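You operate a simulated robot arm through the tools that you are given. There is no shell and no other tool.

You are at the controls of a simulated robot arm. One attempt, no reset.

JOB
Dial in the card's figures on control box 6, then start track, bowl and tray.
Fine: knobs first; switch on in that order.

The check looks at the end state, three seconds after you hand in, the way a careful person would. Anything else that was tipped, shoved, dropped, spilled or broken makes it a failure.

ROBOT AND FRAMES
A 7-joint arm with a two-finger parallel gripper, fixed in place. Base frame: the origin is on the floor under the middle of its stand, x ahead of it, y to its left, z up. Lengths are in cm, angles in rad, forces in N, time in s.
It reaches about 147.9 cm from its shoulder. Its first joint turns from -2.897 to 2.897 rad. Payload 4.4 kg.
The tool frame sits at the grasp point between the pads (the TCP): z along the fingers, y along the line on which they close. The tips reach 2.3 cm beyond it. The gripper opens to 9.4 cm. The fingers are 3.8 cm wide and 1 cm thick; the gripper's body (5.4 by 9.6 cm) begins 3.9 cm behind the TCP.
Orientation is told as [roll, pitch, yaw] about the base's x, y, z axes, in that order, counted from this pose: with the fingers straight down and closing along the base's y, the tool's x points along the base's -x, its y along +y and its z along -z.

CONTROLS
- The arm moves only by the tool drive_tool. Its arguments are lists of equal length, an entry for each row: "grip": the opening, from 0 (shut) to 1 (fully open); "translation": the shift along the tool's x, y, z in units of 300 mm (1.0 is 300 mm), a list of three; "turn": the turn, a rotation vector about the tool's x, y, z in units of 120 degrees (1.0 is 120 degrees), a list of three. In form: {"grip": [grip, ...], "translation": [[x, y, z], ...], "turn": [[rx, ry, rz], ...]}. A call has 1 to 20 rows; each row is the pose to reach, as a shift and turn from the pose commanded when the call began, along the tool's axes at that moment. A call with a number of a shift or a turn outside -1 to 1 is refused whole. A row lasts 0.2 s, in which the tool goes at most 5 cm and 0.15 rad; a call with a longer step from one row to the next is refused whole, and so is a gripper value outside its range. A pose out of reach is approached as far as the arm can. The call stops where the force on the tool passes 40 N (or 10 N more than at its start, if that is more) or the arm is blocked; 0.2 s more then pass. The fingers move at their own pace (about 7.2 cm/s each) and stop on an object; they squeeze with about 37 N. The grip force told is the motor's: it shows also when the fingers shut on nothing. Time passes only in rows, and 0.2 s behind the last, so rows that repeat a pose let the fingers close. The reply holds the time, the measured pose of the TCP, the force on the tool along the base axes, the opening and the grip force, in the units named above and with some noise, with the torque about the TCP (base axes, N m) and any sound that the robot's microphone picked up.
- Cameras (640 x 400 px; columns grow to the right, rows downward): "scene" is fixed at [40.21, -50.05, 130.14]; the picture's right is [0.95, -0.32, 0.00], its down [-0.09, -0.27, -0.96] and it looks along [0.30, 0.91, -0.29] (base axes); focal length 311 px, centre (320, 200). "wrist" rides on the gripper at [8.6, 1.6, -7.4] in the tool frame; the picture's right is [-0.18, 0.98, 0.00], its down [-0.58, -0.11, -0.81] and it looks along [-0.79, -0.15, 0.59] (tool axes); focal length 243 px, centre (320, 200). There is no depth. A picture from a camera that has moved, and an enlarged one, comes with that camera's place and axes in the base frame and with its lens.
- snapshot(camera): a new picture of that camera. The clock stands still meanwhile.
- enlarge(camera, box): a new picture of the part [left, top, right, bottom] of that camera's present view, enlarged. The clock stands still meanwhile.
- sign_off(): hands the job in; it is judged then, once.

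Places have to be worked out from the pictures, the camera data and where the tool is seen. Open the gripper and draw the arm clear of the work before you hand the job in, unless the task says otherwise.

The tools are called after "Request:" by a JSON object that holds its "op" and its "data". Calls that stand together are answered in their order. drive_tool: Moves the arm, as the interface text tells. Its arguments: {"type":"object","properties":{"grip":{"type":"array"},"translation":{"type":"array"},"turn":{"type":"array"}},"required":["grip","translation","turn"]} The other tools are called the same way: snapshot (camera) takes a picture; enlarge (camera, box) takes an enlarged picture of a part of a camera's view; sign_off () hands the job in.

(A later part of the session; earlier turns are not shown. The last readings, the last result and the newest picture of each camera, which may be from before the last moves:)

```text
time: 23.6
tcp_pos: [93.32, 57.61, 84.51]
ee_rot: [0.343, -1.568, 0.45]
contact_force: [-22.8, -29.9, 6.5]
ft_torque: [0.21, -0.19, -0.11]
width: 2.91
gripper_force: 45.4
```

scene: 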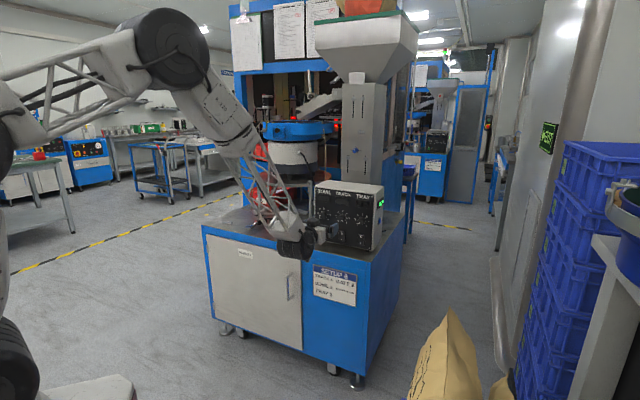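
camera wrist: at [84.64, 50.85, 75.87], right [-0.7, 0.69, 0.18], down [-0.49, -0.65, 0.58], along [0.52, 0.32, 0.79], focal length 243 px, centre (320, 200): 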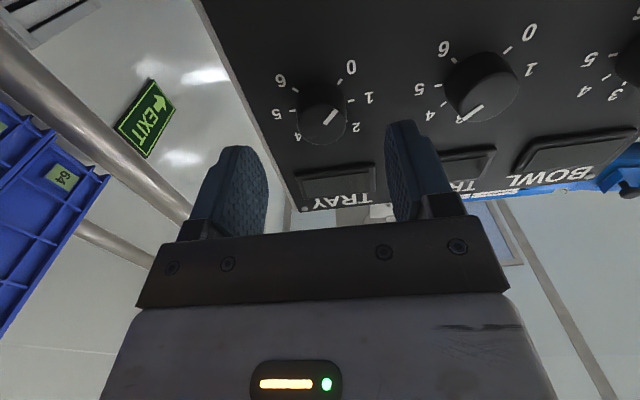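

The side load is nearly gone but an axial load built up through the clamped pads. I'll open slightly to relax, check centring, and re-grip.

Request:
{"op": "drive_tool", "data": {"grip": [0.3, 0.34, 0.34, 0.34], "translation": [[0, 0, 0], [0, 0, 0], [0, 0, 0], [0, 0, 0]], "turn": [[0, 0, 0], [0, 0, 0], [0, 0, 0], [0, 0, 0]]}}

Request:
{"op": "enlarge", "data": {"camera": "wrist", "box": [230, 60, 420, 200]}}

Request:
{"op": "enlarge", "data": {"camera": "scene", "box": [310, 170, 410, 250]}}

```text
time: 24.6
tcp_pos: [93.36, 57.57, 84.65]
ee_rot: [0.44, -1.57, 0.356]
contact_force: [-0.3, 0.0, 0.6]
ft_torque: [-0.01, -0.01, 0.03]
width: 3.21
gripper_force: 0.0
```

```text
2.86 times, centred on (325, 130) of wrist
camera zoom: at [87.03, 53.35, 75.84], right [-0.7, 0.69, 0.18], down [-0.49, -0.65, 0.58], along [0.52, 0.32, 0.79], focal length 693 px, centre (306, 400)
```

zoom: 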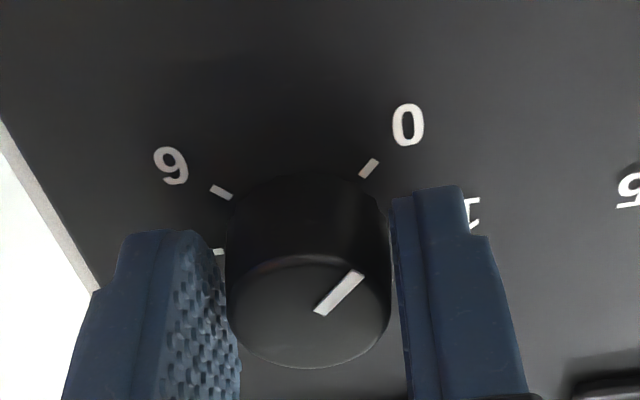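

```text
5.00 times, centred on (360, 210) of scene
camera zoom: at [40.21, -50.05, 130.14], right [0.95, -0.32, 0.0], down [-0.09, -0.27, -0.96], along [0.3, 0.91, -0.29], focal length 1553 px, centre (120, 150)
```

zoom: 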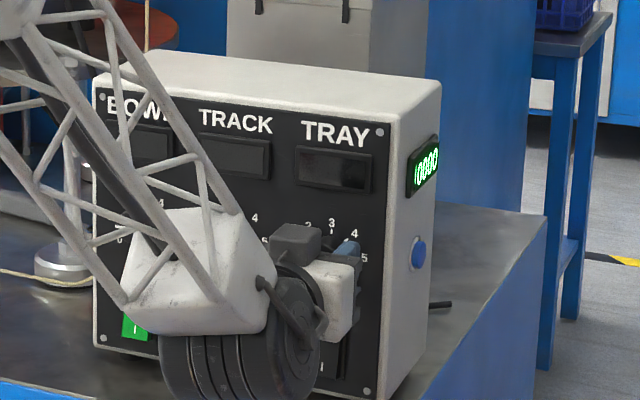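

Free again with zero load; the box hasn't moved, and the knob is almost centred. I'll re-grip here and read the force.

Request:
{"op": "drive_tool", "data": {"grip": [0.31, 0.28, 0.25, 0.22], "translation": [[0, 0.001, 0], [0, 0.001, 0], [0, 0.001, 0], [0, 0.001, 0]], "turn": [[0, 0, 0], [0, 0, 0], [0, 0, 0], [0, 0, 0]]}}

```text
time: 25.6
tcp_pos: [93.37, 57.57, 84.68]
ee_rot: [0.484, -1.571, 0.31]
contact_force: [2.5, 5.5, 0.6]
ft_torque: [0.02, 0.03, 0.05]
width: 2.93
gripper_force: 45.8
```

Clean grip now, about 6 N. Turning clockwise +45° toward 1.

Request:
{"op": "drive_tool", "data": {"grip": [0.22, 0.22, 0.22, 0.22, 0.22, 0.22, 0.22, 0.22], "translation": [[0, 0, 0], [0, 0, 0], [0, 0, 0], [0, 0, 0], [0, 0, 0], [0, 0, 0], [0, 0, 0], [0, 0, 0]], "turn": [[0, 0, 0.06], [0, 0, 0.12], [0, 0, 0.18], [0, 0, 0.24], [0, 0, 0.3], [0, 0, 0.34], [0, 0, 0.375], [0, 0, 0.375]]}}

Request:
{"op": "enlarge", "data": {"camera": "wrist", "box": [230, 60, 420, 200]}}

```text
time: 27.4
tcp_pos: [93.32, 57.58, 84.65]
ee_rot: [1.569, -0.783, -0.777]
contact_force: [6.3, -5.1, 3.7]
ft_torque: [-0.12, 0.14, 0.02]
width: 2.93
gripper_force: 45.4
```

```text
2.86 times, centred on (325, 130) of wrist
camera zoom: at [82.95, 57.32, 79.51], right [-0.4, 0.4, 0.83], down [-0.22, -0.92, 0.33], along [0.89, -0.04, 0.45], focal length 693 px, centre (306, 400)
```

zoom: 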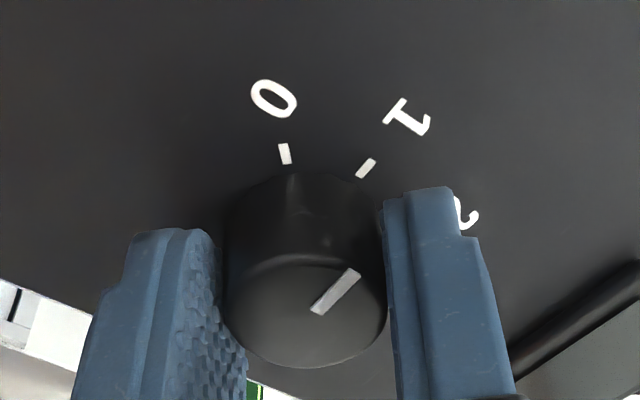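

Force is low at about 9 N and the pointer follows. Another +45° to 2.

Request:
{"op": "drive_tool", "data": {"grip": [0.22, 0.22, 0.22, 0.22, 0.22, 0.22, 0.22, 0.22], "translation": [[0, 0, 0], [0, 0, 0], [0, 0, 0], [0, 0, 0], [0, 0, 0], [0, 0, 0], [0, 0, 0], [0, 0, 0]], "turn": [[0, 0, 0.06], [0, 0, 0.12], [0, 0, 0.18], [0, 0, 0.24], [0, 0, 0.3], [0, 0, 0.34], [0, 0, 0.375], [0, 0, 0.375]]}}

Request:
{"op": "enlarge", "data": {"camera": "wrist", "box": [230, 60, 420, 200]}}

```text
time: 29.2
tcp_pos: [93.35, 57.62, 84.52]
ee_rot: [1.57, -0.002, -0.777]
contact_force: [-2.7, 1.0, 12.5]
ft_torque: [0.19, -0.19, 0.05]
width: 2.92
gripper_force: 44.7
```

```text
2.86 times, centred on (325, 130) of wrist
camera zoom: at [81.96, 58.28, 86.09], right [0.13, -0.13, 0.98], down [-0.15, -0.98, -0.11], along [0.98, -0.13, -0.15], focal length 693 px, centre (306, 400)
```

zoom: 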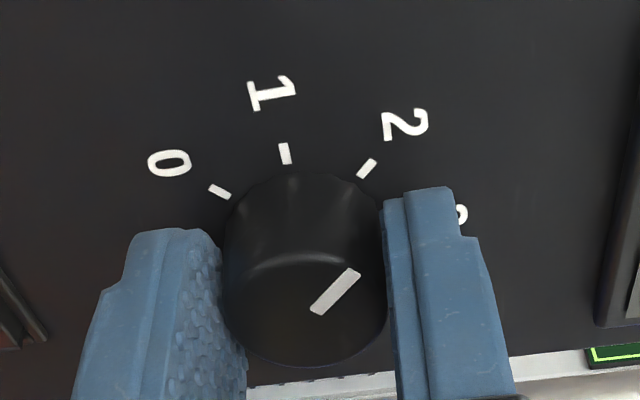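

At 2 now. To stay within the roll range I've tested, I'll open, roll back −45°, re-grip and make the last +45° to 3.

Request:
{"op": "drive_tool", "data": {"grip": [0.3, 0.4, 0.42, 0.42, 0.42, 0.42, 0.42, 0.42, 0.42, 0.42, 0.36, 0.31, 0.28, 0.25, 0.22, 0.22], "translation": [[0, 0, 0], [0, 0, 0], [0, 0, 0], [0, 0, 0], [0, 0, 0], [0, 0, 0], [0, 0, 0], [0, 0, 0], [0, 0, 0], [0, 0, 0], [0, 0, 0], [0, 0, 0], [0, 0, 0], [0, 0, 0], [0, 0, 0], [0, 0, 0]], "turn": [[0, 0, 0], [0, 0, 0], [0, 0, 0], [0, 0, -0.06], [0, 0, -0.12], [0, 0, -0.18], [0, 0, -0.24], [0, 0, -0.3], [0, 0, -0.34], [0, 0, -0.375], [0, 0, -0.375], [0, 0, -0.375], [0, 0, -0.375], [0, 0, -0.375], [0, 0, -0.375], [0, 0, -0.375]]}}

Request:
{"op": "enlarge", "data": {"camera": "wrist", "box": [230, 60, 420, 200]}}

```text
time: 32.6
tcp_pos: [93.36, 57.61, 84.75]
ee_rot: [1.572, -0.785, -0.774]
contact_force: [-3.0, 1.6, 2.4]
ft_torque: [0.1, -0.12, -0.05]
width: 2.93
gripper_force: 45.1
```

```text
2.86 times, centred on (325, 130) of wrist
camera zoom: at [82.97, 57.33, 79.5], right [-0.4, 0.4, 0.83], down [-0.22, -0.92, 0.33], along [0.89, -0.04, 0.45], focal length 693 px, centre (306, 400)
```

zoom: 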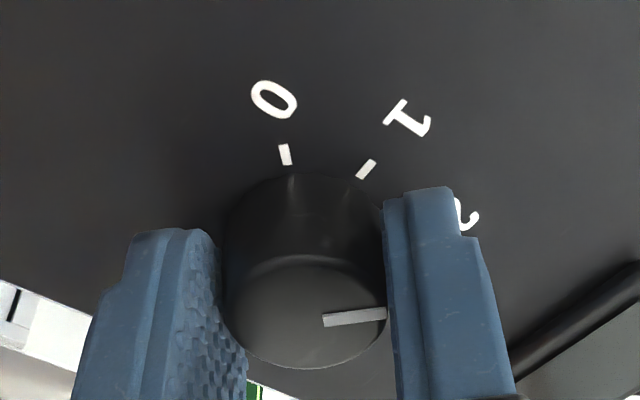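

The knob stayed at 2 and is re-gripped with low load. Now the final +45° to 3.

Request:
{"op": "drive_tool", "data": {"grip": [0.22, 0.22, 0.22, 0.22, 0.22, 0.22, 0.22, 0.22], "translation": [[0, 0, 0], [0, 0, 0], [0, 0, 0], [0, 0, 0], [0, 0, 0], [0, 0, 0], [0, 0, 0], [0, 0, 0]], "turn": [[0, 0, 0.06], [0, 0, 0.12], [0, 0, 0.18], [0, 0, 0.24], [0, 0, 0.3], [0, 0, 0.34], [0, 0, 0.375], [0, 0, 0.375]]}}

Request:
{"op": "enlarge", "data": {"camera": "wrist", "box": [230, 60, 420, 200]}}

```text
time: 34.4
tcp_pos: [93.44, 57.55, 84.64]
ee_rot: [1.571, 0.001, -0.777]
contact_force: [15.6, 5.9, 6.4]
ft_torque: [0.11, -0.1, 0.01]
width: 2.91
gripper_force: 45.4
```

```text
2.86 times, centred on (325, 130) of wrist
camera zoom: at [81.97, 58.31, 86.09], right [0.13, -0.13, 0.98], down [-0.15, -0.98, -0.11], along [0.98, -0.13, -0.15], focal length 693 px, centre (306, 400)
```

zoom: 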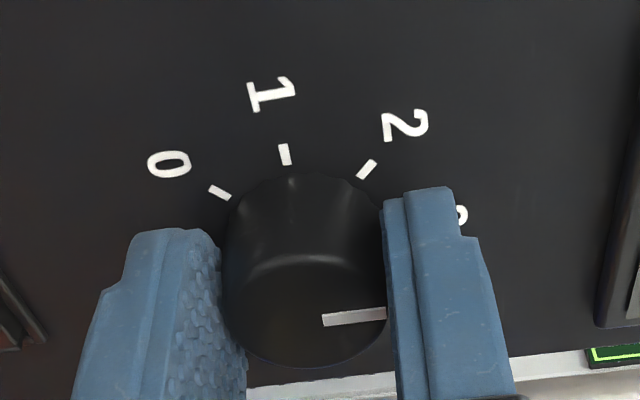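

The tray pointer should be at 3. I'll release, back off 3.5 cm, then roll back to 0 while sliding 17.6 cm left to the bowl knob's standoff.

Request:
{"op": "drive_tool", "data": {"grip": [0.3, 0.45, 0.55, 0.65, 0.7, 0.7, 0.7, 0.7, 0.7, 0.7, 0.7, 0.7, 0.7, 0.7, 0.7, 0.7, 0.7], "translation": [[0, 0, 0], [0, 0, 0], [0, 0, -0.05], [0, 0, -0.1167], [0.0533, 0, -0.1167], [0.1067, 0, -0.1167], [0.16, 0, -0.1167], [0.2133, 0, -0.1167], [0.2667, 0, -0.1167], [0.32, 0, -0.1167], [0.3733, 0, -0.1167], [0.4267, 0, -0.1167], [0.48, 0, -0.1167], [0.5333, 0, -0.1167], [0.5867, 0, -0.1167], [0.5867, 0, -0.1167], [0.5867, 0, -0.1167]], "turn": [[0, 0, 0], [0, 0, 0], [0, 0, 0], [0, 0, 0], [0, 0, -0.0682], [0, 0, -0.1364], [0, 0, -0.2045], [0, 0, -0.2727], [0, 0, -0.3409], [0, 0, -0.4091], [0, 0, -0.4773], [0, 0, -0.5455], [0, 0, -0.6136], [0, 0, -0.6818], [0, 0, -0.75], [0, 0, -0.75], [0, 0, -0.75]]}}

Request:
{"op": "snapshot", "data": {"camera": "wrist"}}

Request:
{"op": "enlarge", "data": {"camera": "wrist", "box": [230, 50, 420, 200]}}

Request:
{"op": "enlarge", "data": {"camera": "scene", "box": [318, 195, 378, 240]}}

```text
time: 38.0
tcp_pos: [78.28, 67.52, 84.52]
ee_rot: [-0.413, -1.57, 1.208]
contact_force: [-0.5, -0.3, 1.0]
ft_torque: [0.0, -0.01, 0.0]
width: 6.61
gripper_force: 0.1
```

```text
taken
camera wrist: at [71.92, 63.32, 75.83], right [-0.7, 0.69, 0.18], down [-0.49, -0.65, 0.58], along [0.52, 0.32, 0.79], focal length 243 px, centre (320, 200)
```

wrist: 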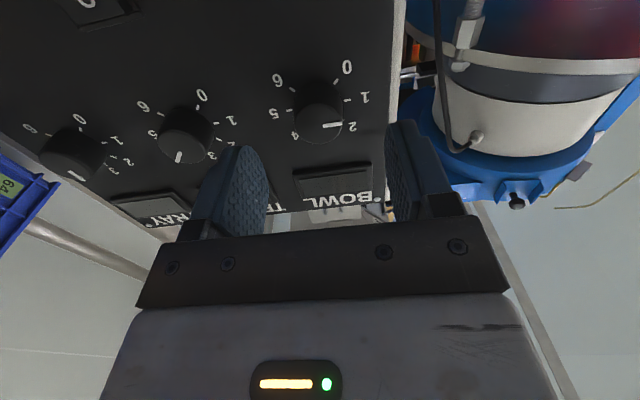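

```text
2.67 times, centred on (325, 125) of wrist
camera zoom: at [71.92, 63.32, 75.83], right [-0.7, 0.69, 0.18], down [-0.49, -0.65, 0.58], along [0.52, 0.32, 0.79], focal length 647 px, centre (307, 400)
```

zoom: 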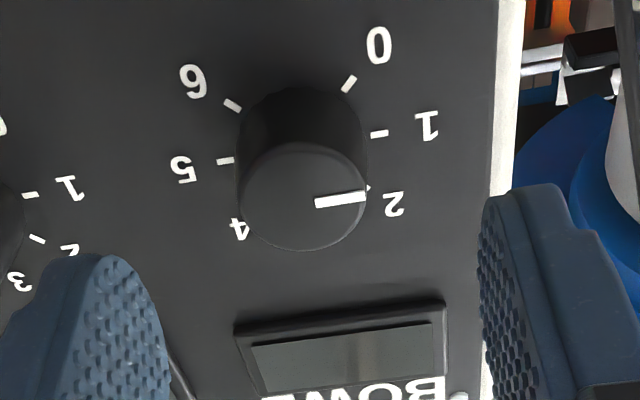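

```text
8.89 times, centred on (348, 218) of scene
camera zoom: at [40.21, -50.05, 130.14], right [0.95, -0.32, 0.0], down [-0.09, -0.27, -0.96], along [0.3, 0.91, -0.29], focal length 2762 px, centre (71, 44)
```

zoom: 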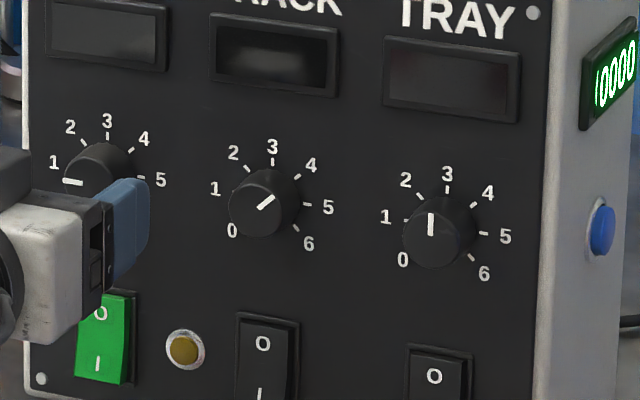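

From the scene view, track reads 4 and tray reads 3. The bowl knob is about 0.1 cm toward −y, so I'll advance with fingers still open around it and re-measure up close before gripping.

Request:
{"op": "drive_tool", "data": {"grip": [0.65, 0.55, 0.48, 0.42, 0.38, 0.38], "translation": [[0, -0.0032, 0.03], [0, -0.0032, 0.07], [0, -0.0032, 0.1], [0, -0.0032, 0.1167], [0, -0.0032, 0.1167], [0, -0.0032, 0.1167]], "turn": [[0, 0, 0], [0, 0, 0], [0, 0, 0], [0, 0, 0], [0, 0, 0], [0, 0, 0]]}}

Request:
{"op": "enlarge", "data": {"camera": "wrist", "box": [230, 60, 420, 200]}}

Request:
{"op": "enlarge", "data": {"camera": "scene", "box": [335, 200, 375, 230]}}

```text
time: 39.4
tcp_pos: [80.79, 69.9, 84.66]
ee_rot: [0.506, -1.57, 0.289]
contact_force: [0.2, 1.2, -0.2]
ft_torque: [-0.02, -0.01, 0.0]
width: 3.57
gripper_force: 0.0
```

```text
2.86 times, centred on (325, 130) of wrist
camera zoom: at [74.45, 65.65, 75.83], right [-0.7, 0.69, 0.18], down [-0.49, -0.65, 0.58], along [0.52, 0.32, 0.79], focal length 693 px, centre (306, 400)
```

zoom: 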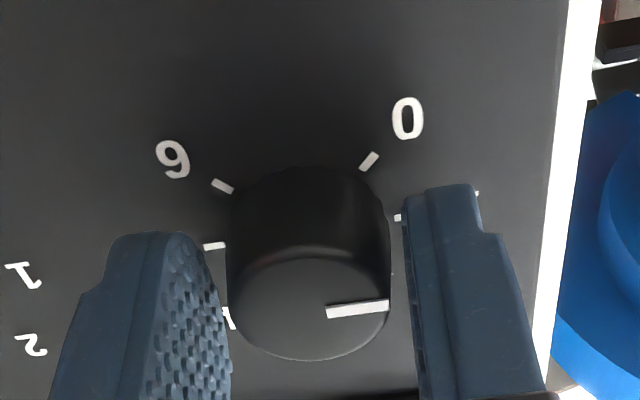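

```text
13.33 times, centred on (355, 215) of scene
camera zoom: at [40.21, -50.05, 130.14], right [0.95, -0.32, 0.0], down [-0.09, -0.27, -0.96], along [0.3, 0.91, -0.29], focal length 4142 px, centre (-147, 0)
```

zoom: 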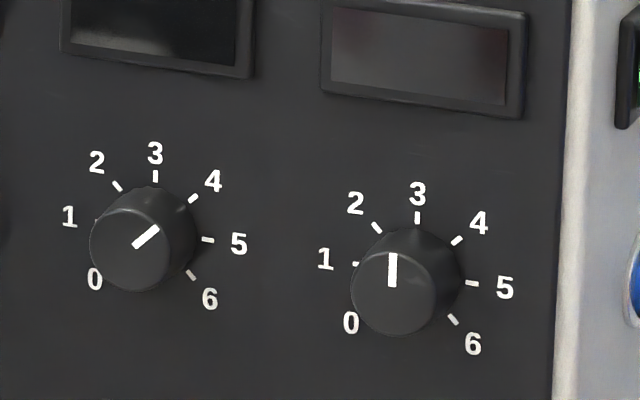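

Up close the bowl knob is about 0.06 cm toward +y, so I'll shift 0.05 cm and close gradually.

Request:
{"op": "drive_tool", "data": {"grip": [0.36, 0.33, 0.31, 0.28, 0.25, 0.22], "translation": [[0, 0.0017, 0], [0, 0.0017, 0], [0, 0.0017, 0], [0, 0.0017, 0], [0, 0.0017, 0], [0, 0.0017, 0]], "turn": [[0, 0, 0], [0, 0, 0], [0, 0, 0], [0, 0, 0], [0, 0, 0], [0, 0, 0]]}}

Request:
{"op": "enlarge", "data": {"camera": "wrist", "box": [230, 60, 420, 200]}}

```text
time: 40.8
tcp_pos: [80.76, 69.92, 84.59]
ee_rot: [0.546, -1.572, 0.249]
contact_force: [3.5, -1.8, -0.1]
ft_torque: [-0.04, -0.01, -0.07]
width: 2.88
gripper_force: 44.9
```

```text
2.86 times, centred on (325, 130) of wrist
camera zoom: at [74.41, 65.7, 75.83], right [-0.7, 0.69, 0.18], down [-0.49, -0.65, 0.58], along [0.52, 0.32, 0.79], focal length 693 px, centre (306, 400)
```

zoom: 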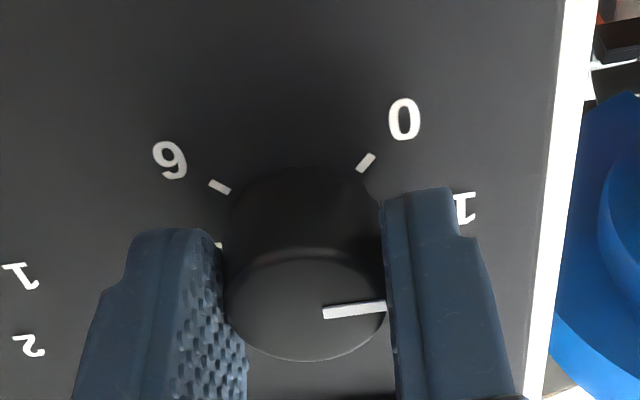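

Clean grip with about 4 N, and the pointer is on 1. Turning clockwise +45° to 2.

Request:
{"op": "drive_tool", "data": {"grip": [0.22, 0.22, 0.22, 0.22, 0.22, 0.22, 0.22, 0.22], "translation": [[0, 0, 0], [0, 0, 0], [0, 0, 0], [0, 0, 0], [0, 0, 0], [0, 0, 0], [0, 0, 0], [0, 0, 0]], "turn": [[0, 0, 0.06], [0, 0, 0.12], [0, 0, 0.18], [0, 0, 0.24], [0, 0, 0.3], [0, 0, 0.34], [0, 0, 0.375], [0, 0, 0.375]]}}

Request:
{"op": "enlarge", "data": {"camera": "wrist", "box": [230, 60, 420, 200]}}

```text
time: 42.6
tcp_pos: [80.83, 69.93, 84.62]
ee_rot: [1.567, -0.784, -0.777]
contact_force: [-14.5, -9.8, 5.7]
ft_torque: [0.02, 0.0, 0.16]
width: 2.9
gripper_force: 45.4
```

```text
2.86 times, centred on (325, 130) of wrist
camera zoom: at [70.4, 69.64, 79.51], right [-0.4, 0.4, 0.83], down [-0.22, -0.92, 0.33], along [0.89, -0.04, 0.45], focal length 693 px, centre (306, 400)
```

zoom: 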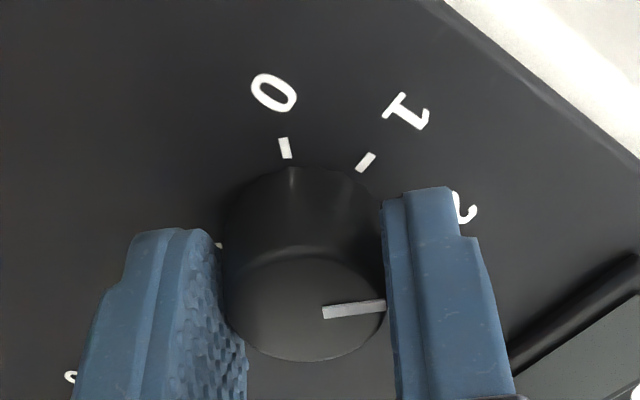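

Bowl is turned and should be at 2. I'll release, back off 4 cm, and move in front of track while rolling to +90°, then verify all three pointers.

Request:
{"op": "drive_tool", "data": {"grip": [0.3, 0.42, 0.5, 0.55, 0.6, 0.5, 0.4, 0.3, 0.2, 0.1, 0.05, 0], "translation": [[0, 0, 0], [0, 0, 0], [0, 0, -0.04], [0, 0, -0.09], [0, 0, -0.1333], [-0.0415, -0.0415, -0.1333], [-0.083, -0.083, -0.1333], [-0.1244, -0.1244, -0.1333], [-0.1659, -0.1659, -0.1333], [-0.2074, -0.2074, -0.1333], [-0.2074, -0.2074, -0.1333], [-0.2074, -0.2074, -0.1333]], "turn": [[0, 0, 0], [0, 0, 0], [0, 0, 0], [0, 0, 0], [0, 0, 0], [0, 0, 0.07], [0, 0, 0.14], [0, 0, 0.21], [0, 0, 0.28], [0, 0, 0.34], [0, 0, 0.375], [0, 0, 0.375]]}}

Request:
{"op": "enlarge", "data": {"camera": "scene", "box": [300, 170, 400, 260]}}

Request:
{"op": "enlarge", "data": {"camera": "scene", "box": [318, 200, 352, 221]}}

Request:
{"op": "snapshot", "data": {"camera": "wrist"}}

Request:
{"op": "snapshot", "data": {"camera": "scene"}}

```text
time: 45.2
tcp_pos: [84.44, 60.93, 84.59]
ee_rot: [1.57, 0.001, -0.776]
contact_force: [0.6, -0.7, -0.1]
ft_torque: [-0.01, -0.01, 0.02]
width: 0.02
gripper_force: 36.9
```

```text
4.44 times, centred on (350, 215) of scene
camera zoom: at [40.21, -50.05, 130.14], right [0.95, -0.32, 0.0], down [-0.09, -0.27, -0.96], along [0.3, 0.91, -0.29], focal length 1381 px, centre (187, 133)
```

zoom: 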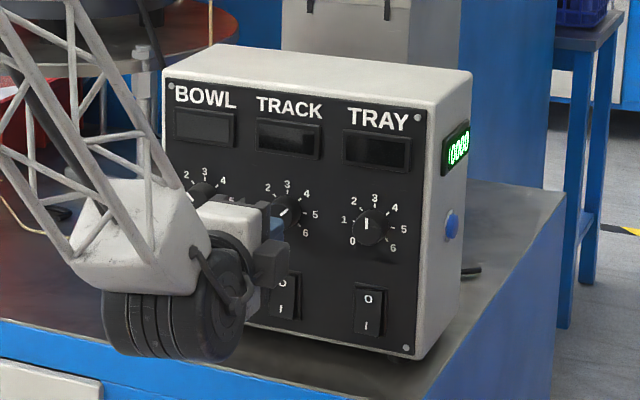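

```text
16.00 times, centred on (335, 210) of scene
camera zoom: at [40.21, -50.05, 130.14], right [0.95, -0.32, 0.0], down [-0.09, -0.27, -0.96], along [0.3, 0.91, -0.29], focal length 4971 px, centre (80, 32)
```

zoom: 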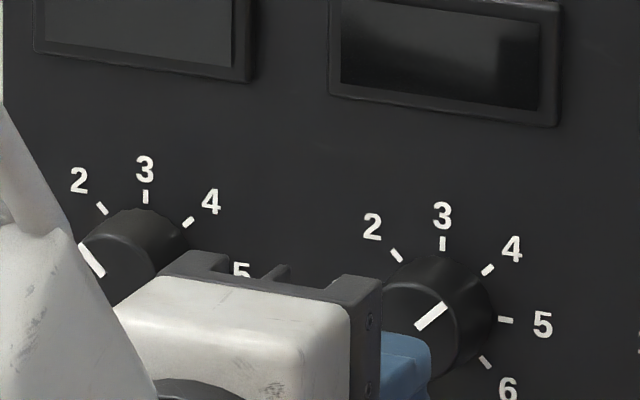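

```text
taken
camera wrist: at [73.02, 61.59, 86.07], right [0.13, -0.13, 0.98], down [-0.15, -0.98, -0.11], along [0.98, -0.13, -0.15], focal length 243 px, centre (320, 200)
```

wrist: 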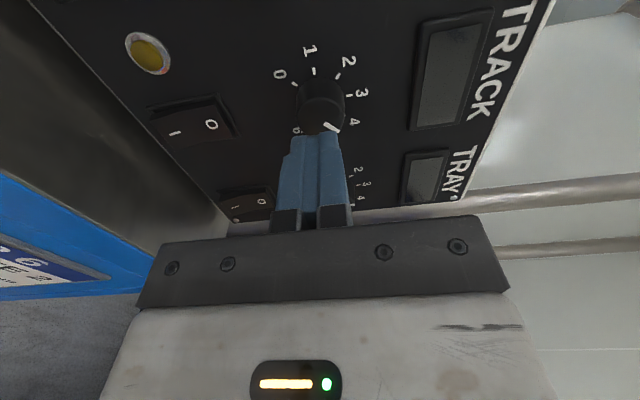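

```text
taken
```

scene: 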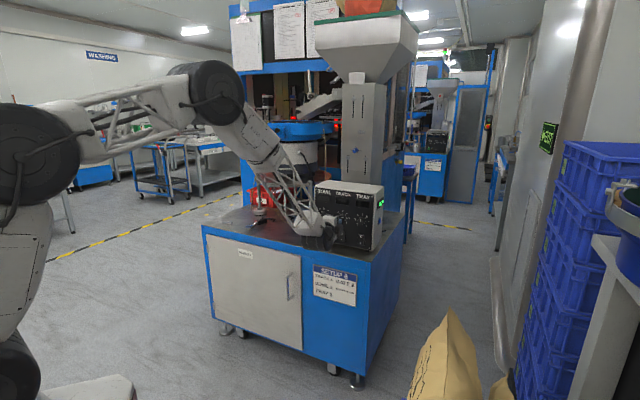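

All three pointers look right: bowl 2, track 4, tray 3. Fingers are closed. Next I'll lower to the track rocker's "I" end at z≈74.5, tilting the tool 35° downward so the hand clears the bench, and still stand off about 4 cm from the panel.

Request:
{"op": "drive_tool", "data": {"grip": [0, 0, 0, 0, 0, 0, 0, 0], "translation": [[0, -0.03, 0], [0, -0.08, 0], [0, -0.14, 0], [0, -0.2, 0], [0, -0.26, 0], [0, -0.3, 0], [0, -0.32, 0], [0, -0.32, 0]], "turn": [[0.05, 0, 0], [0.1, 0, 0], [0.15, 0, 0], [0.2, 0, 0], [0.25, 0, 0], [0.2917, 0, 0], [0.2917, 0, 0], [0.2917, 0, 0]]}}

Request:
{"op": "snapshot", "data": {"camera": "wrist"}}

Request:
{"op": "enlarge", "data": {"camera": "scene", "box": [310, 190, 390, 260]}}

Request:
{"op": "snapshot", "data": {"camera": "scene"}}

```text
time: 47.0
tcp_pos: [84.16, 60.86, 75.01]
ee_rot: [0.958, 0.002, -0.777]
contact_force: [0.2, 0.0, 0.0]
ft_torque: [-0.01, -0.01, 0.01]
width: 0.01
gripper_force: 37.1
```

```text
taken
camera wrist: at [74.45, 63.23, 80.53], right [0.53, 0.27, 0.8], down [-0.09, -0.92, 0.37], along [0.84, -0.27, -0.46], focal length 243 px, centre (320, 200)
```

wrist: 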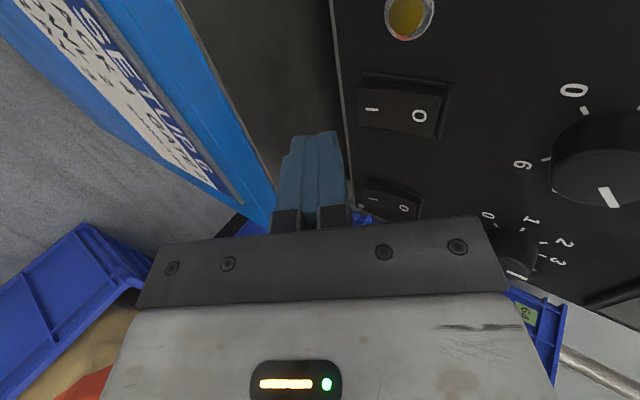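

```text
5.71 times, centred on (350, 225) of scene
camera zoom: at [40.21, -50.05, 130.14], right [0.95, -0.32, 0.0], down [-0.09, -0.27, -0.96], along [0.3, 0.91, -0.29], focal length 1775 px, centre (149, 57)
```

zoom: 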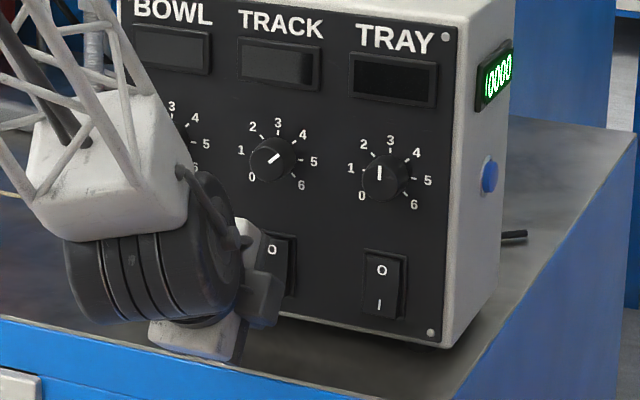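

```text
taken
```

scene: 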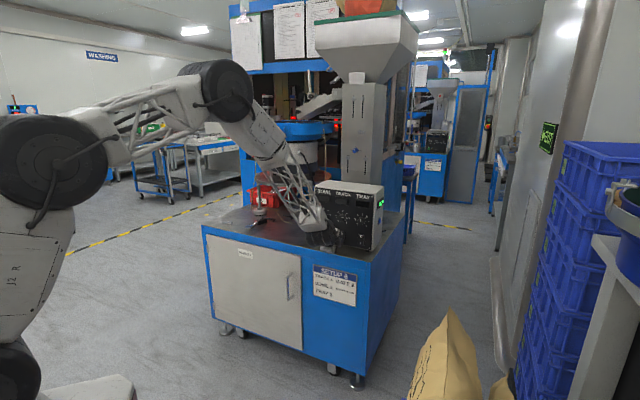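

The track rocker's "I" is straight ahead of the tip at z≈74.6, and the tip edge is at z≈74.5, about 4.4 cm from the panel. I'll move 2.6 cm forward and check before touching it.

Request:
{"op": "drive_tool", "data": {"grip": [0, 0, 0, 0], "translation": [[0, 0.02, 0.0284], [0, 0.038, 0.0543], [0, 0.0497, 0.071], [0, 0.0497, 0.071]], "turn": [[0, 0, 0], [0, 0, 0], [0, 0, 0], [0, 0, 0]]}}

Request:
{"op": "snapshot", "data": {"camera": "wrist"}}

Request:
{"op": "enlarge", "data": {"camera": "wrist", "box": [270, 60, 470, 230]}}

Request:
{"op": "enlarge", "data": {"camera": "scene", "box": [330, 215, 370, 250]}}

```text
time: 48.0
tcp_pos: [86.17, 62.69, 75.15]
ee_rot: [0.96, 0.001, -0.778]
contact_force: [0.7, 0.3, -0.5]
ft_torque: [0.04, -0.01, -0.02]
width: 0.0
gripper_force: 37.7
```

```text
taken
camera wrist: at [76.39, 65.02, 80.56], right [0.53, 0.27, 0.8], down [-0.09, -0.92, 0.37], along [0.84, -0.27, -0.46], focal length 243 px, centre (320, 200)
```

wrist: 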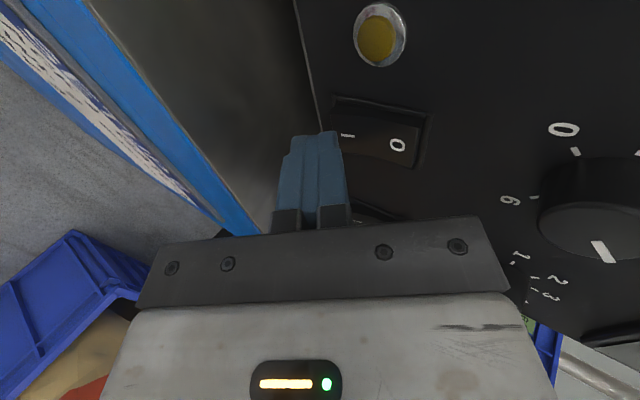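

```text
2.35 times, centred on (370, 145) of wrist
camera zoom: at [76.39, 65.02, 80.56], right [0.53, 0.27, 0.8], down [-0.09, -0.92, 0.37], along [0.84, -0.27, -0.46], focal length 571 px, centre (202, 329)
```

zoom: 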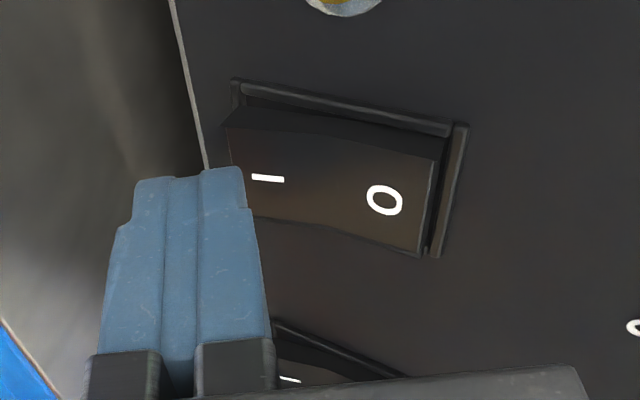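

```text
11.43 times, centred on (350, 232) of scene
camera zoom: at [40.21, -50.05, 130.14], right [0.95, -0.32, 0.0], down [-0.09, -0.27, -0.96], along [0.3, 0.91, -0.29], focal length 3551 px, centre (-23, -171)
```

zoom: 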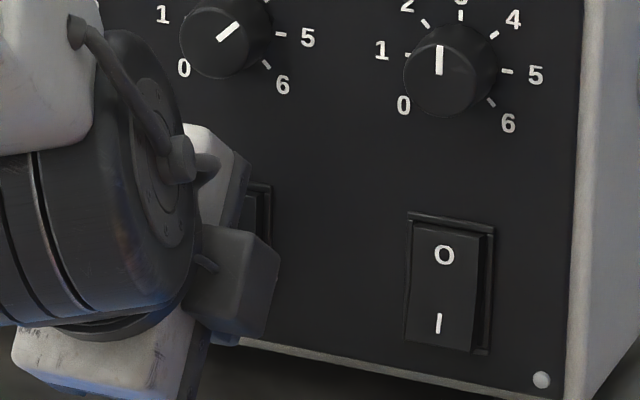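

The tip is lined up with "I" and not yet touching. I'll press forward slowly in 0.15 cm steps, slightly lower for leverage, watching for force and a click.

Request:
{"op": "drive_tool", "data": {"grip": [0, 0, 0, 0, 0, 0, 0], "translation": [[0, -0.0039, 0.0089], [0, -0.0011, 0.013], [0, 0.0018, 0.0171], [0, 0.0047, 0.0212], [0, 0.0075, 0.0253], [0, 0.0104, 0.0294], [0, 0.0133, 0.0335]], "turn": [[0, 0, 0], [0, 0, 0], [0, 0, 0], [0, 0, 0], [0, 0, 0], [0, 0, 0], [0, 0, 0]]}}

Request:
{"op": "enlarge", "data": {"camera": "wrist", "box": [270, 60, 470, 230]}}

Request:
{"op": "enlarge", "data": {"camera": "scene", "box": [300, 170, 400, 260]}}

```text
time: 49.6
tcp_pos: [86.89, 63.45, 74.68]
ee_rot: [0.959, 0.0, -0.777]
contact_force: [0.1, 0.2, 0.0]
ft_torque: [-0.02, -0.03, 0.0]
width: 0.01
gripper_force: 37.2
```

```text
2.35 times, centred on (370, 145) of wrist
camera zoom: at [77.08, 65.81, 80.22], right [0.53, 0.27, 0.8], down [-0.09, -0.92, 0.37], along [0.84, -0.27, -0.46], focal length 571 px, centre (202, 329)
```

zoom: 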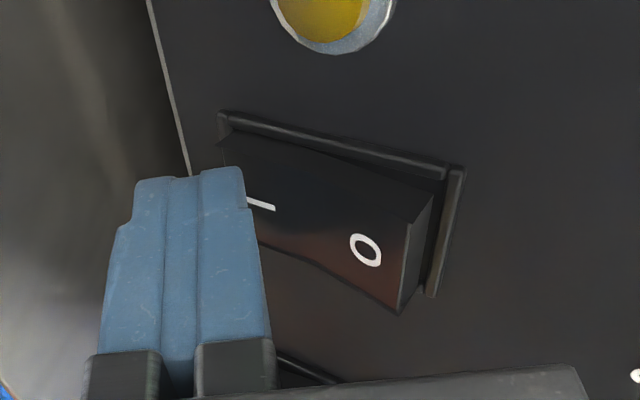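

```text
4.44 times, centred on (350, 215) of scene
camera zoom: at [40.21, -50.05, 130.14], right [0.95, -0.32, 0.0], down [-0.09, -0.27, -0.96], along [0.3, 0.91, -0.29], focal length 1381 px, centre (187, 133)
```

zoom: 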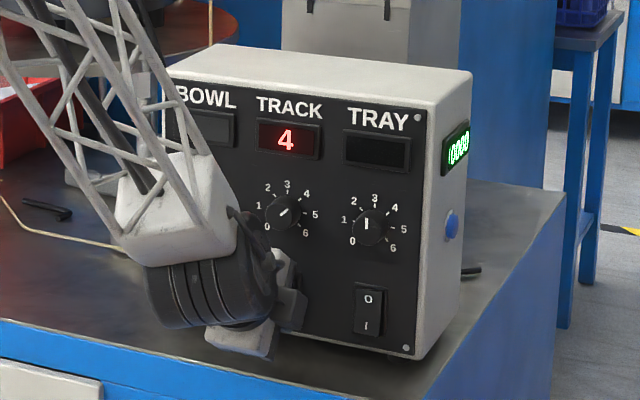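

The track rocker has flipped and its display now shows 4. I'll back off 3 cm and slide 8.76 cm left in front of the bowl rocker.

Request:
{"op": "drive_tool", "data": {"grip": [0, 0, 0, 0, 0, 0, 0], "translation": [[0, -0.025, -0.0355], [0, -0.0574, -0.0819], [0.07, -0.0574, -0.0819], [0.15, -0.0574, -0.0819], [0.23, -0.0574, -0.0819], [0.292, -0.0574, -0.0819], [0.292, -0.0574, -0.0819]], "turn": [[0, 0, 0], [0, 0, 0], [0, 0, 0], [0, 0, 0], [0, 0, 0], [0, 0, 0], [0, 0, 0]]}}

Request:
{"op": "snapshot", "data": {"camera": "wrist"}}

Request:
{"op": "enlarge", "data": {"camera": "scene", "box": [300, 170, 400, 260]}}

```text
time: 51.2
tcp_pos: [78.42, 67.65, 74.64]
ee_rot: [0.957, 0.0, -0.777]
contact_force: [-0.6, 0.3, 0.1]
ft_torque: [0.01, 0.0, -0.01]
width: 0.01
gripper_force: 37.0
```

```text
taken
camera wrist: at [68.67, 69.9, 80.2], right [0.53, 0.27, 0.8], down [-0.09, -0.92, 0.37], along [0.84, -0.27, -0.46], focal length 243 px, centre (320, 200)
```

wrist: 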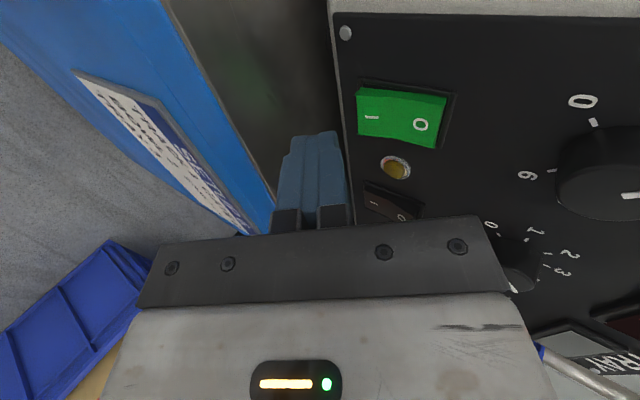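

```text
4.44 times, centred on (350, 215) of scene
camera zoom: at [40.21, -50.05, 130.14], right [0.95, -0.32, 0.0], down [-0.09, -0.27, -0.96], along [0.3, 0.91, -0.29], focal length 1381 px, centre (187, 133)
```

zoom: 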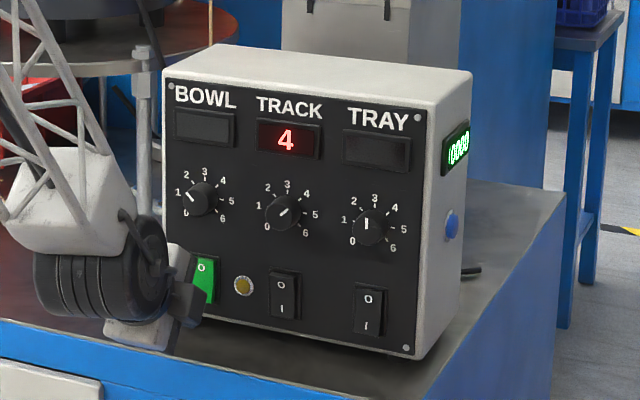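

Track's display holds at 4. Before pressing the bowl rocker, I'll check that the bowl pointer is exactly on 2.

Request:
{"op": "enlarge", "data": {"camera": "scene", "box": [316, 202, 340, 222]}}

Request:
{"op": "enlarge", "data": {"camera": "wrist", "box": [300, 50, 480, 230]}}

```text
16.00 times, centred on (328, 212) of scene
camera zoom: at [40.21, -50.05, 130.14], right [0.95, -0.32, 0.0], down [-0.09, -0.27, -0.96], along [0.3, 0.91, -0.29], focal length 4971 px, centre (192, 8)
```

zoom: 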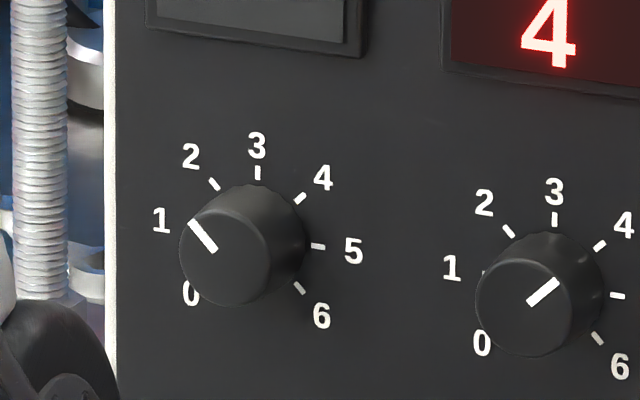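

```text
2.22 times, centred on (390, 140) of wrist
camera zoom: at [68.67, 69.9, 80.2], right [0.53, 0.27, 0.8], down [-0.09, -0.92, 0.37], along [0.84, -0.27, -0.46], focal length 539 px, centre (164, 333)
```

zoom: 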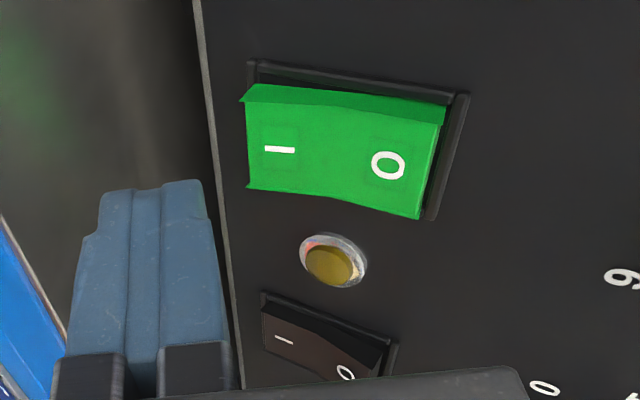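

Bowl is exactly on 2 and the tip is centred on the bowl rocker's "I". I'll press it with the same slow stroke.

Request:
{"op": "drive_tool", "data": {"grip": [0, 0, 0, 0, 0, 0, 0, 0, 0, 0], "translation": [[0, 0.0191, 0.0273], [0, 0.0344, 0.0492], [0, 0.0382, 0.0546], [0, 0.0411, 0.0587], [0, 0.044, 0.0628], [0, 0.0468, 0.0669], [0, 0.0497, 0.071], [0, 0.0526, 0.0751], [0, 0.0554, 0.0792], [0, 0.0583, 0.0833]], "turn": [[0, 0, 0], [0, 0, 0], [0, 0, 0], [0, 0, 0], [0, 0, 0], [0, 0, 0], [0, 0, 0], [0, 0, 0], [0, 0, 0], [0, 0, 0]]}}

Request:
{"op": "enlarge", "data": {"camera": "wrist", "box": [270, 50, 470, 230]}}

Request:
{"op": "enlarge", "data": {"camera": "scene", "box": [300, 170, 400, 260]}}

```text
time: 53.4
tcp_pos: [80.52, 69.76, 74.76]
ee_rot: [0.959, 0.0, -0.777]
contact_force: [-0.3, -0.8, 0.1]
ft_torque: [0.01, 0.0, 0.0]
width: 0.01
gripper_force: 37.0
```

```text
2.22 times, centred on (370, 140) of wrist
camera zoom: at [70.91, 71.95, 80.23], right [0.53, 0.27, 0.8], down [-0.09, -0.92, 0.37], along [0.84, -0.27, -0.46], focal length 539 px, centre (209, 333)
```

zoom: 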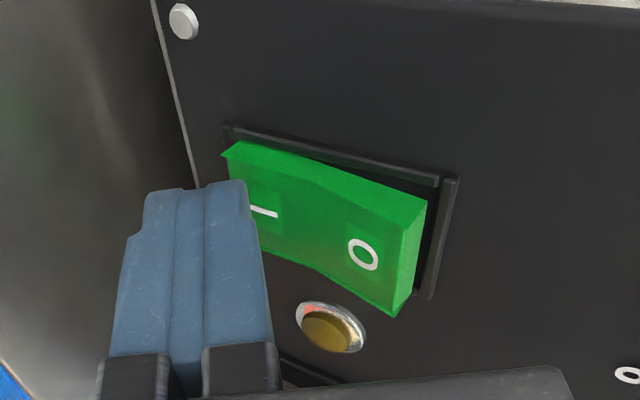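

```text
4.44 times, centred on (350, 215) of scene
camera zoom: at [40.21, -50.05, 130.14], right [0.95, -0.32, 0.0], down [-0.09, -0.27, -0.96], along [0.3, 0.91, -0.29], focal length 1381 px, centre (187, 133)
```

zoom: 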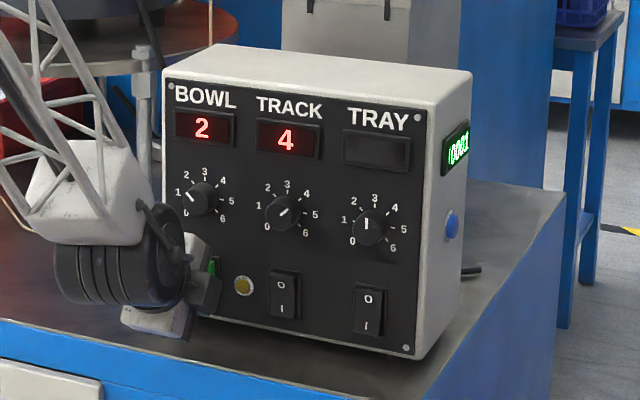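

Bowl is on and shows 2. I'll back off and slide 17.55 cm right to the tray rocker's standoff.

Request:
{"op": "drive_tool", "data": {"grip": [0, 0, 0, 0, 0, 0, 0, 0], "translation": [[0, -0.03, -0.043], [0, -0.0583, -0.0833], [-0.12, -0.0583, -0.0833], [-0.26, -0.0583, -0.0833], [-0.4, -0.0583, -0.0833], [-0.53, -0.0583, -0.0833], [-0.585, -0.0583, -0.0833], [-0.585, -0.0583, -0.0833]], "turn": [[0, 0, 0], [0, 0, 0], [0, 0, 0], [0, 0, 0], [0, 0, 0], [0, 0, 0], [0, 0, 0], [0, 0, 0]]}}

Request:
{"op": "enlarge", "data": {"camera": "wrist", "box": [270, 40, 470, 230]}}

Request:
{"op": "enlarge", "data": {"camera": "scene", "box": [300, 170, 400, 260]}}

```text
time: 55.2
tcp_pos: [91.11, 55.24, 74.82]
ee_rot: [0.957, 0.0, -0.778]
contact_force: [-0.4, -0.4, 0.0]
ft_torque: [0.02, 0.0, -0.03]
width: 0.0
gripper_force: 36.8
```

```text
2.11 times, centred on (370, 135) of wrist
camera zoom: at [81.3, 57.52, 80.16], right [0.53, 0.27, 0.8], down [-0.09, -0.92, 0.37], along [0.84, -0.27, -0.46], focal length 511 px, centre (215, 337)
```

zoom: 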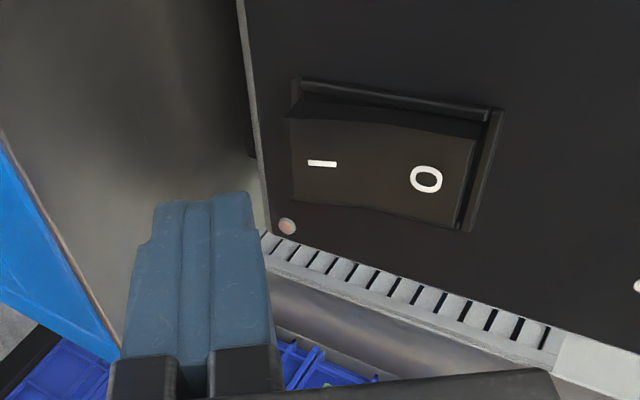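

```text
4.44 times, centred on (350, 215) of scene
camera zoom: at [40.21, -50.05, 130.14], right [0.95, -0.32, 0.0], down [-0.09, -0.27, -0.96], along [0.3, 0.91, -0.29], focal length 1381 px, centre (187, 133)
```

zoom: 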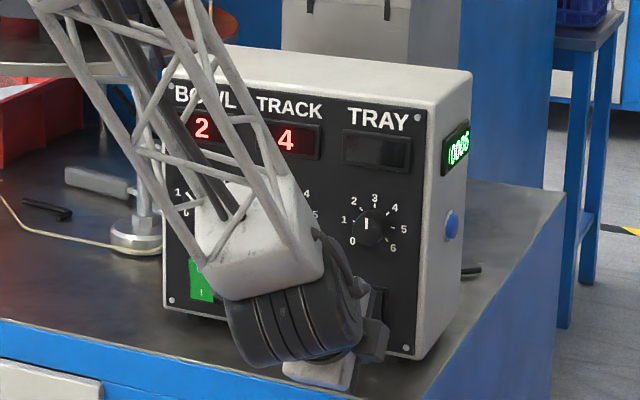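

The tip is lined up with the tray rocker's "I", within 0.1 cm. Pressing with the same stroke.

Request:
{"op": "drive_tool", "data": {"grip": [0, 0, 0, 0, 0, 0, 0, 0, 0, 0], "translation": [[0.002, 0.0191, 0.0273], [0.002, 0.0344, 0.0492], [0.002, 0.0382, 0.0546], [0.002, 0.0411, 0.0587], [0.002, 0.044, 0.0628], [0.002, 0.0468, 0.0669], [0.002, 0.0497, 0.071], [0.002, 0.0526, 0.0751], [0.002, 0.0554, 0.0792], [0.002, 0.0583, 0.0833]], "turn": [[0, 0, 0], [0, 0, 0], [0, 0, 0], [0, 0, 0], [0, 0, 0], [0, 0, 0], [0, 0, 0], [0, 0, 0], [0, 0, 0], [0, 0, 0]]}}

Request:
{"op": "enlarge", "data": {"camera": "wrist", "box": [270, 40, 470, 230]}}

Request:
{"op": "enlarge", "data": {"camera": "scene", "box": [300, 170, 400, 260]}}

```text
time: 57.4
tcp_pos: [93.18, 57.27, 74.71]
ee_rot: [0.96, 0.001, -0.776]
contact_force: [0.9, -0.4, 0.1]
ft_torque: [0.04, -0.02, 0.0]
width: 0.0
gripper_force: 36.9
```

```text
2.11 times, centred on (370, 135) of wrist
camera zoom: at [83.35, 59.68, 80.2], right [0.53, 0.27, 0.8], down [-0.09, -0.92, 0.37], along [0.84, -0.27, -0.46], focal length 511 px, centre (215, 337)
```

zoom: 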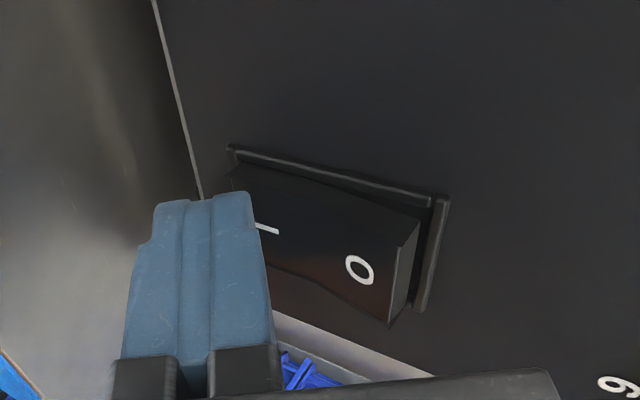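

```text
4.44 times, centred on (350, 215) of scene
camera zoom: at [40.21, -50.05, 130.14], right [0.95, -0.32, 0.0], down [-0.09, -0.27, -0.96], along [0.3, 0.91, -0.29], focal length 1381 px, centre (187, 133)
```

zoom: 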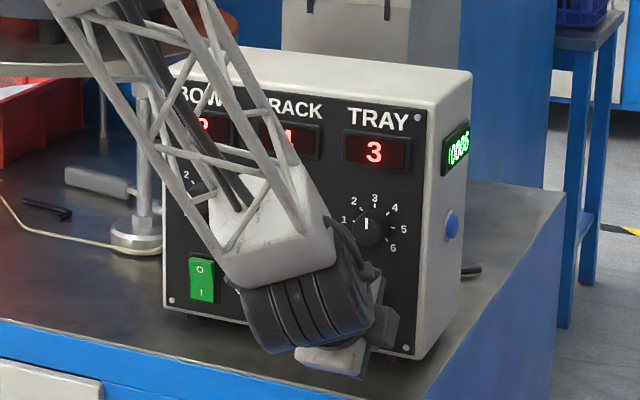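

Tray is on and shows 3. I'll back straight away from the panel, lift clear and open the gripper.

Request:
{"op": "drive_tool", "data": {"grip": [0, 0, 0, 0, 0.2, 0.4, 0.6, 0.8, 1, 1], "translation": [[0, -0.03, -0.043], [0, -0.09, -0.13], [0, -0.16, -0.229], [0, -0.2294, -0.3277], [0, -0.17, -0.38], [0, -0.07, -0.45], [0, 0.03, -0.51], [0, 0.1, -0.56], [0, 0.1, -0.56], [0, 0.1, -0.56]], "turn": [[0, 0, 0], [0, 0, 0], [0, 0, 0], [0, 0, 0], [0, 0, 0], [0, 0, 0], [0, 0, 0], [0, 0, 0], [0, 0, 0], [0, 0, 0]]}}

Request:
{"op": "snapshot", "data": {"camera": "scene"}}

Request:
{"op": "enlarge", "data": {"camera": "scene", "box": [300, 170, 400, 260]}}

Request:
{"op": "snapshot", "data": {"camera": "wrist"}}

```text
time: 59.6
tcp_pos: [84.66, 48.79, 86.79]
ee_rot: [0.96, 0.001, -0.777]
contact_force: [0.7, -0.3, 0.1]
ft_torque: [0.01, 0.02, -0.02]
width: 9.37
gripper_force: 0.2
```

```text
taken
```

scene: 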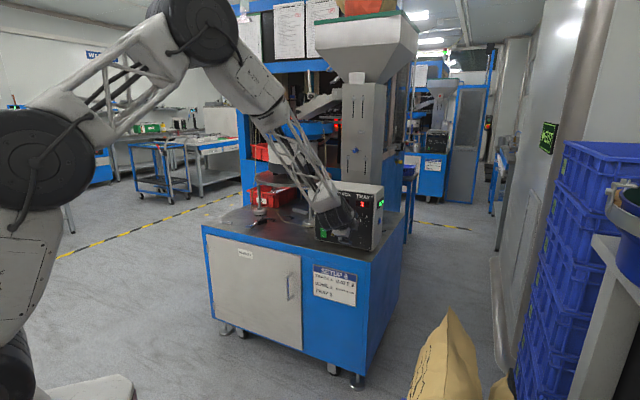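

```text
4.44 times, centred on (350, 215) of scene
camera zoom: at [40.21, -50.05, 130.14], right [0.95, -0.32, 0.0], down [-0.09, -0.27, -0.96], along [0.3, 0.91, -0.29], focal length 1381 px, centre (187, 133)
```

zoom: 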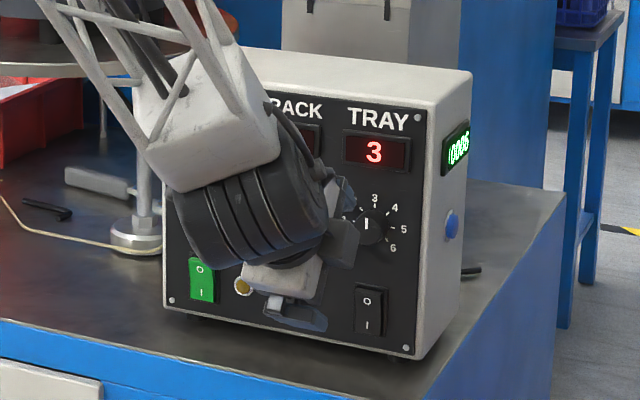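

```text
taken
camera wrist: at [74.94, 51.17, 92.27], right [0.53, 0.27, 0.8], down [-0.09, -0.92, 0.37], along [0.84, -0.27, -0.46], focal length 243 px, centre (320, 200)
```

wrist: 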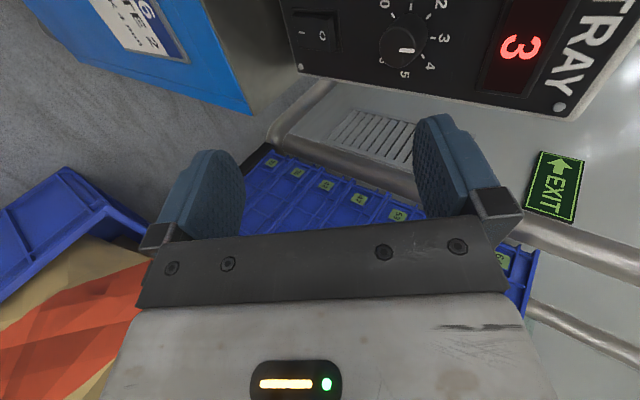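

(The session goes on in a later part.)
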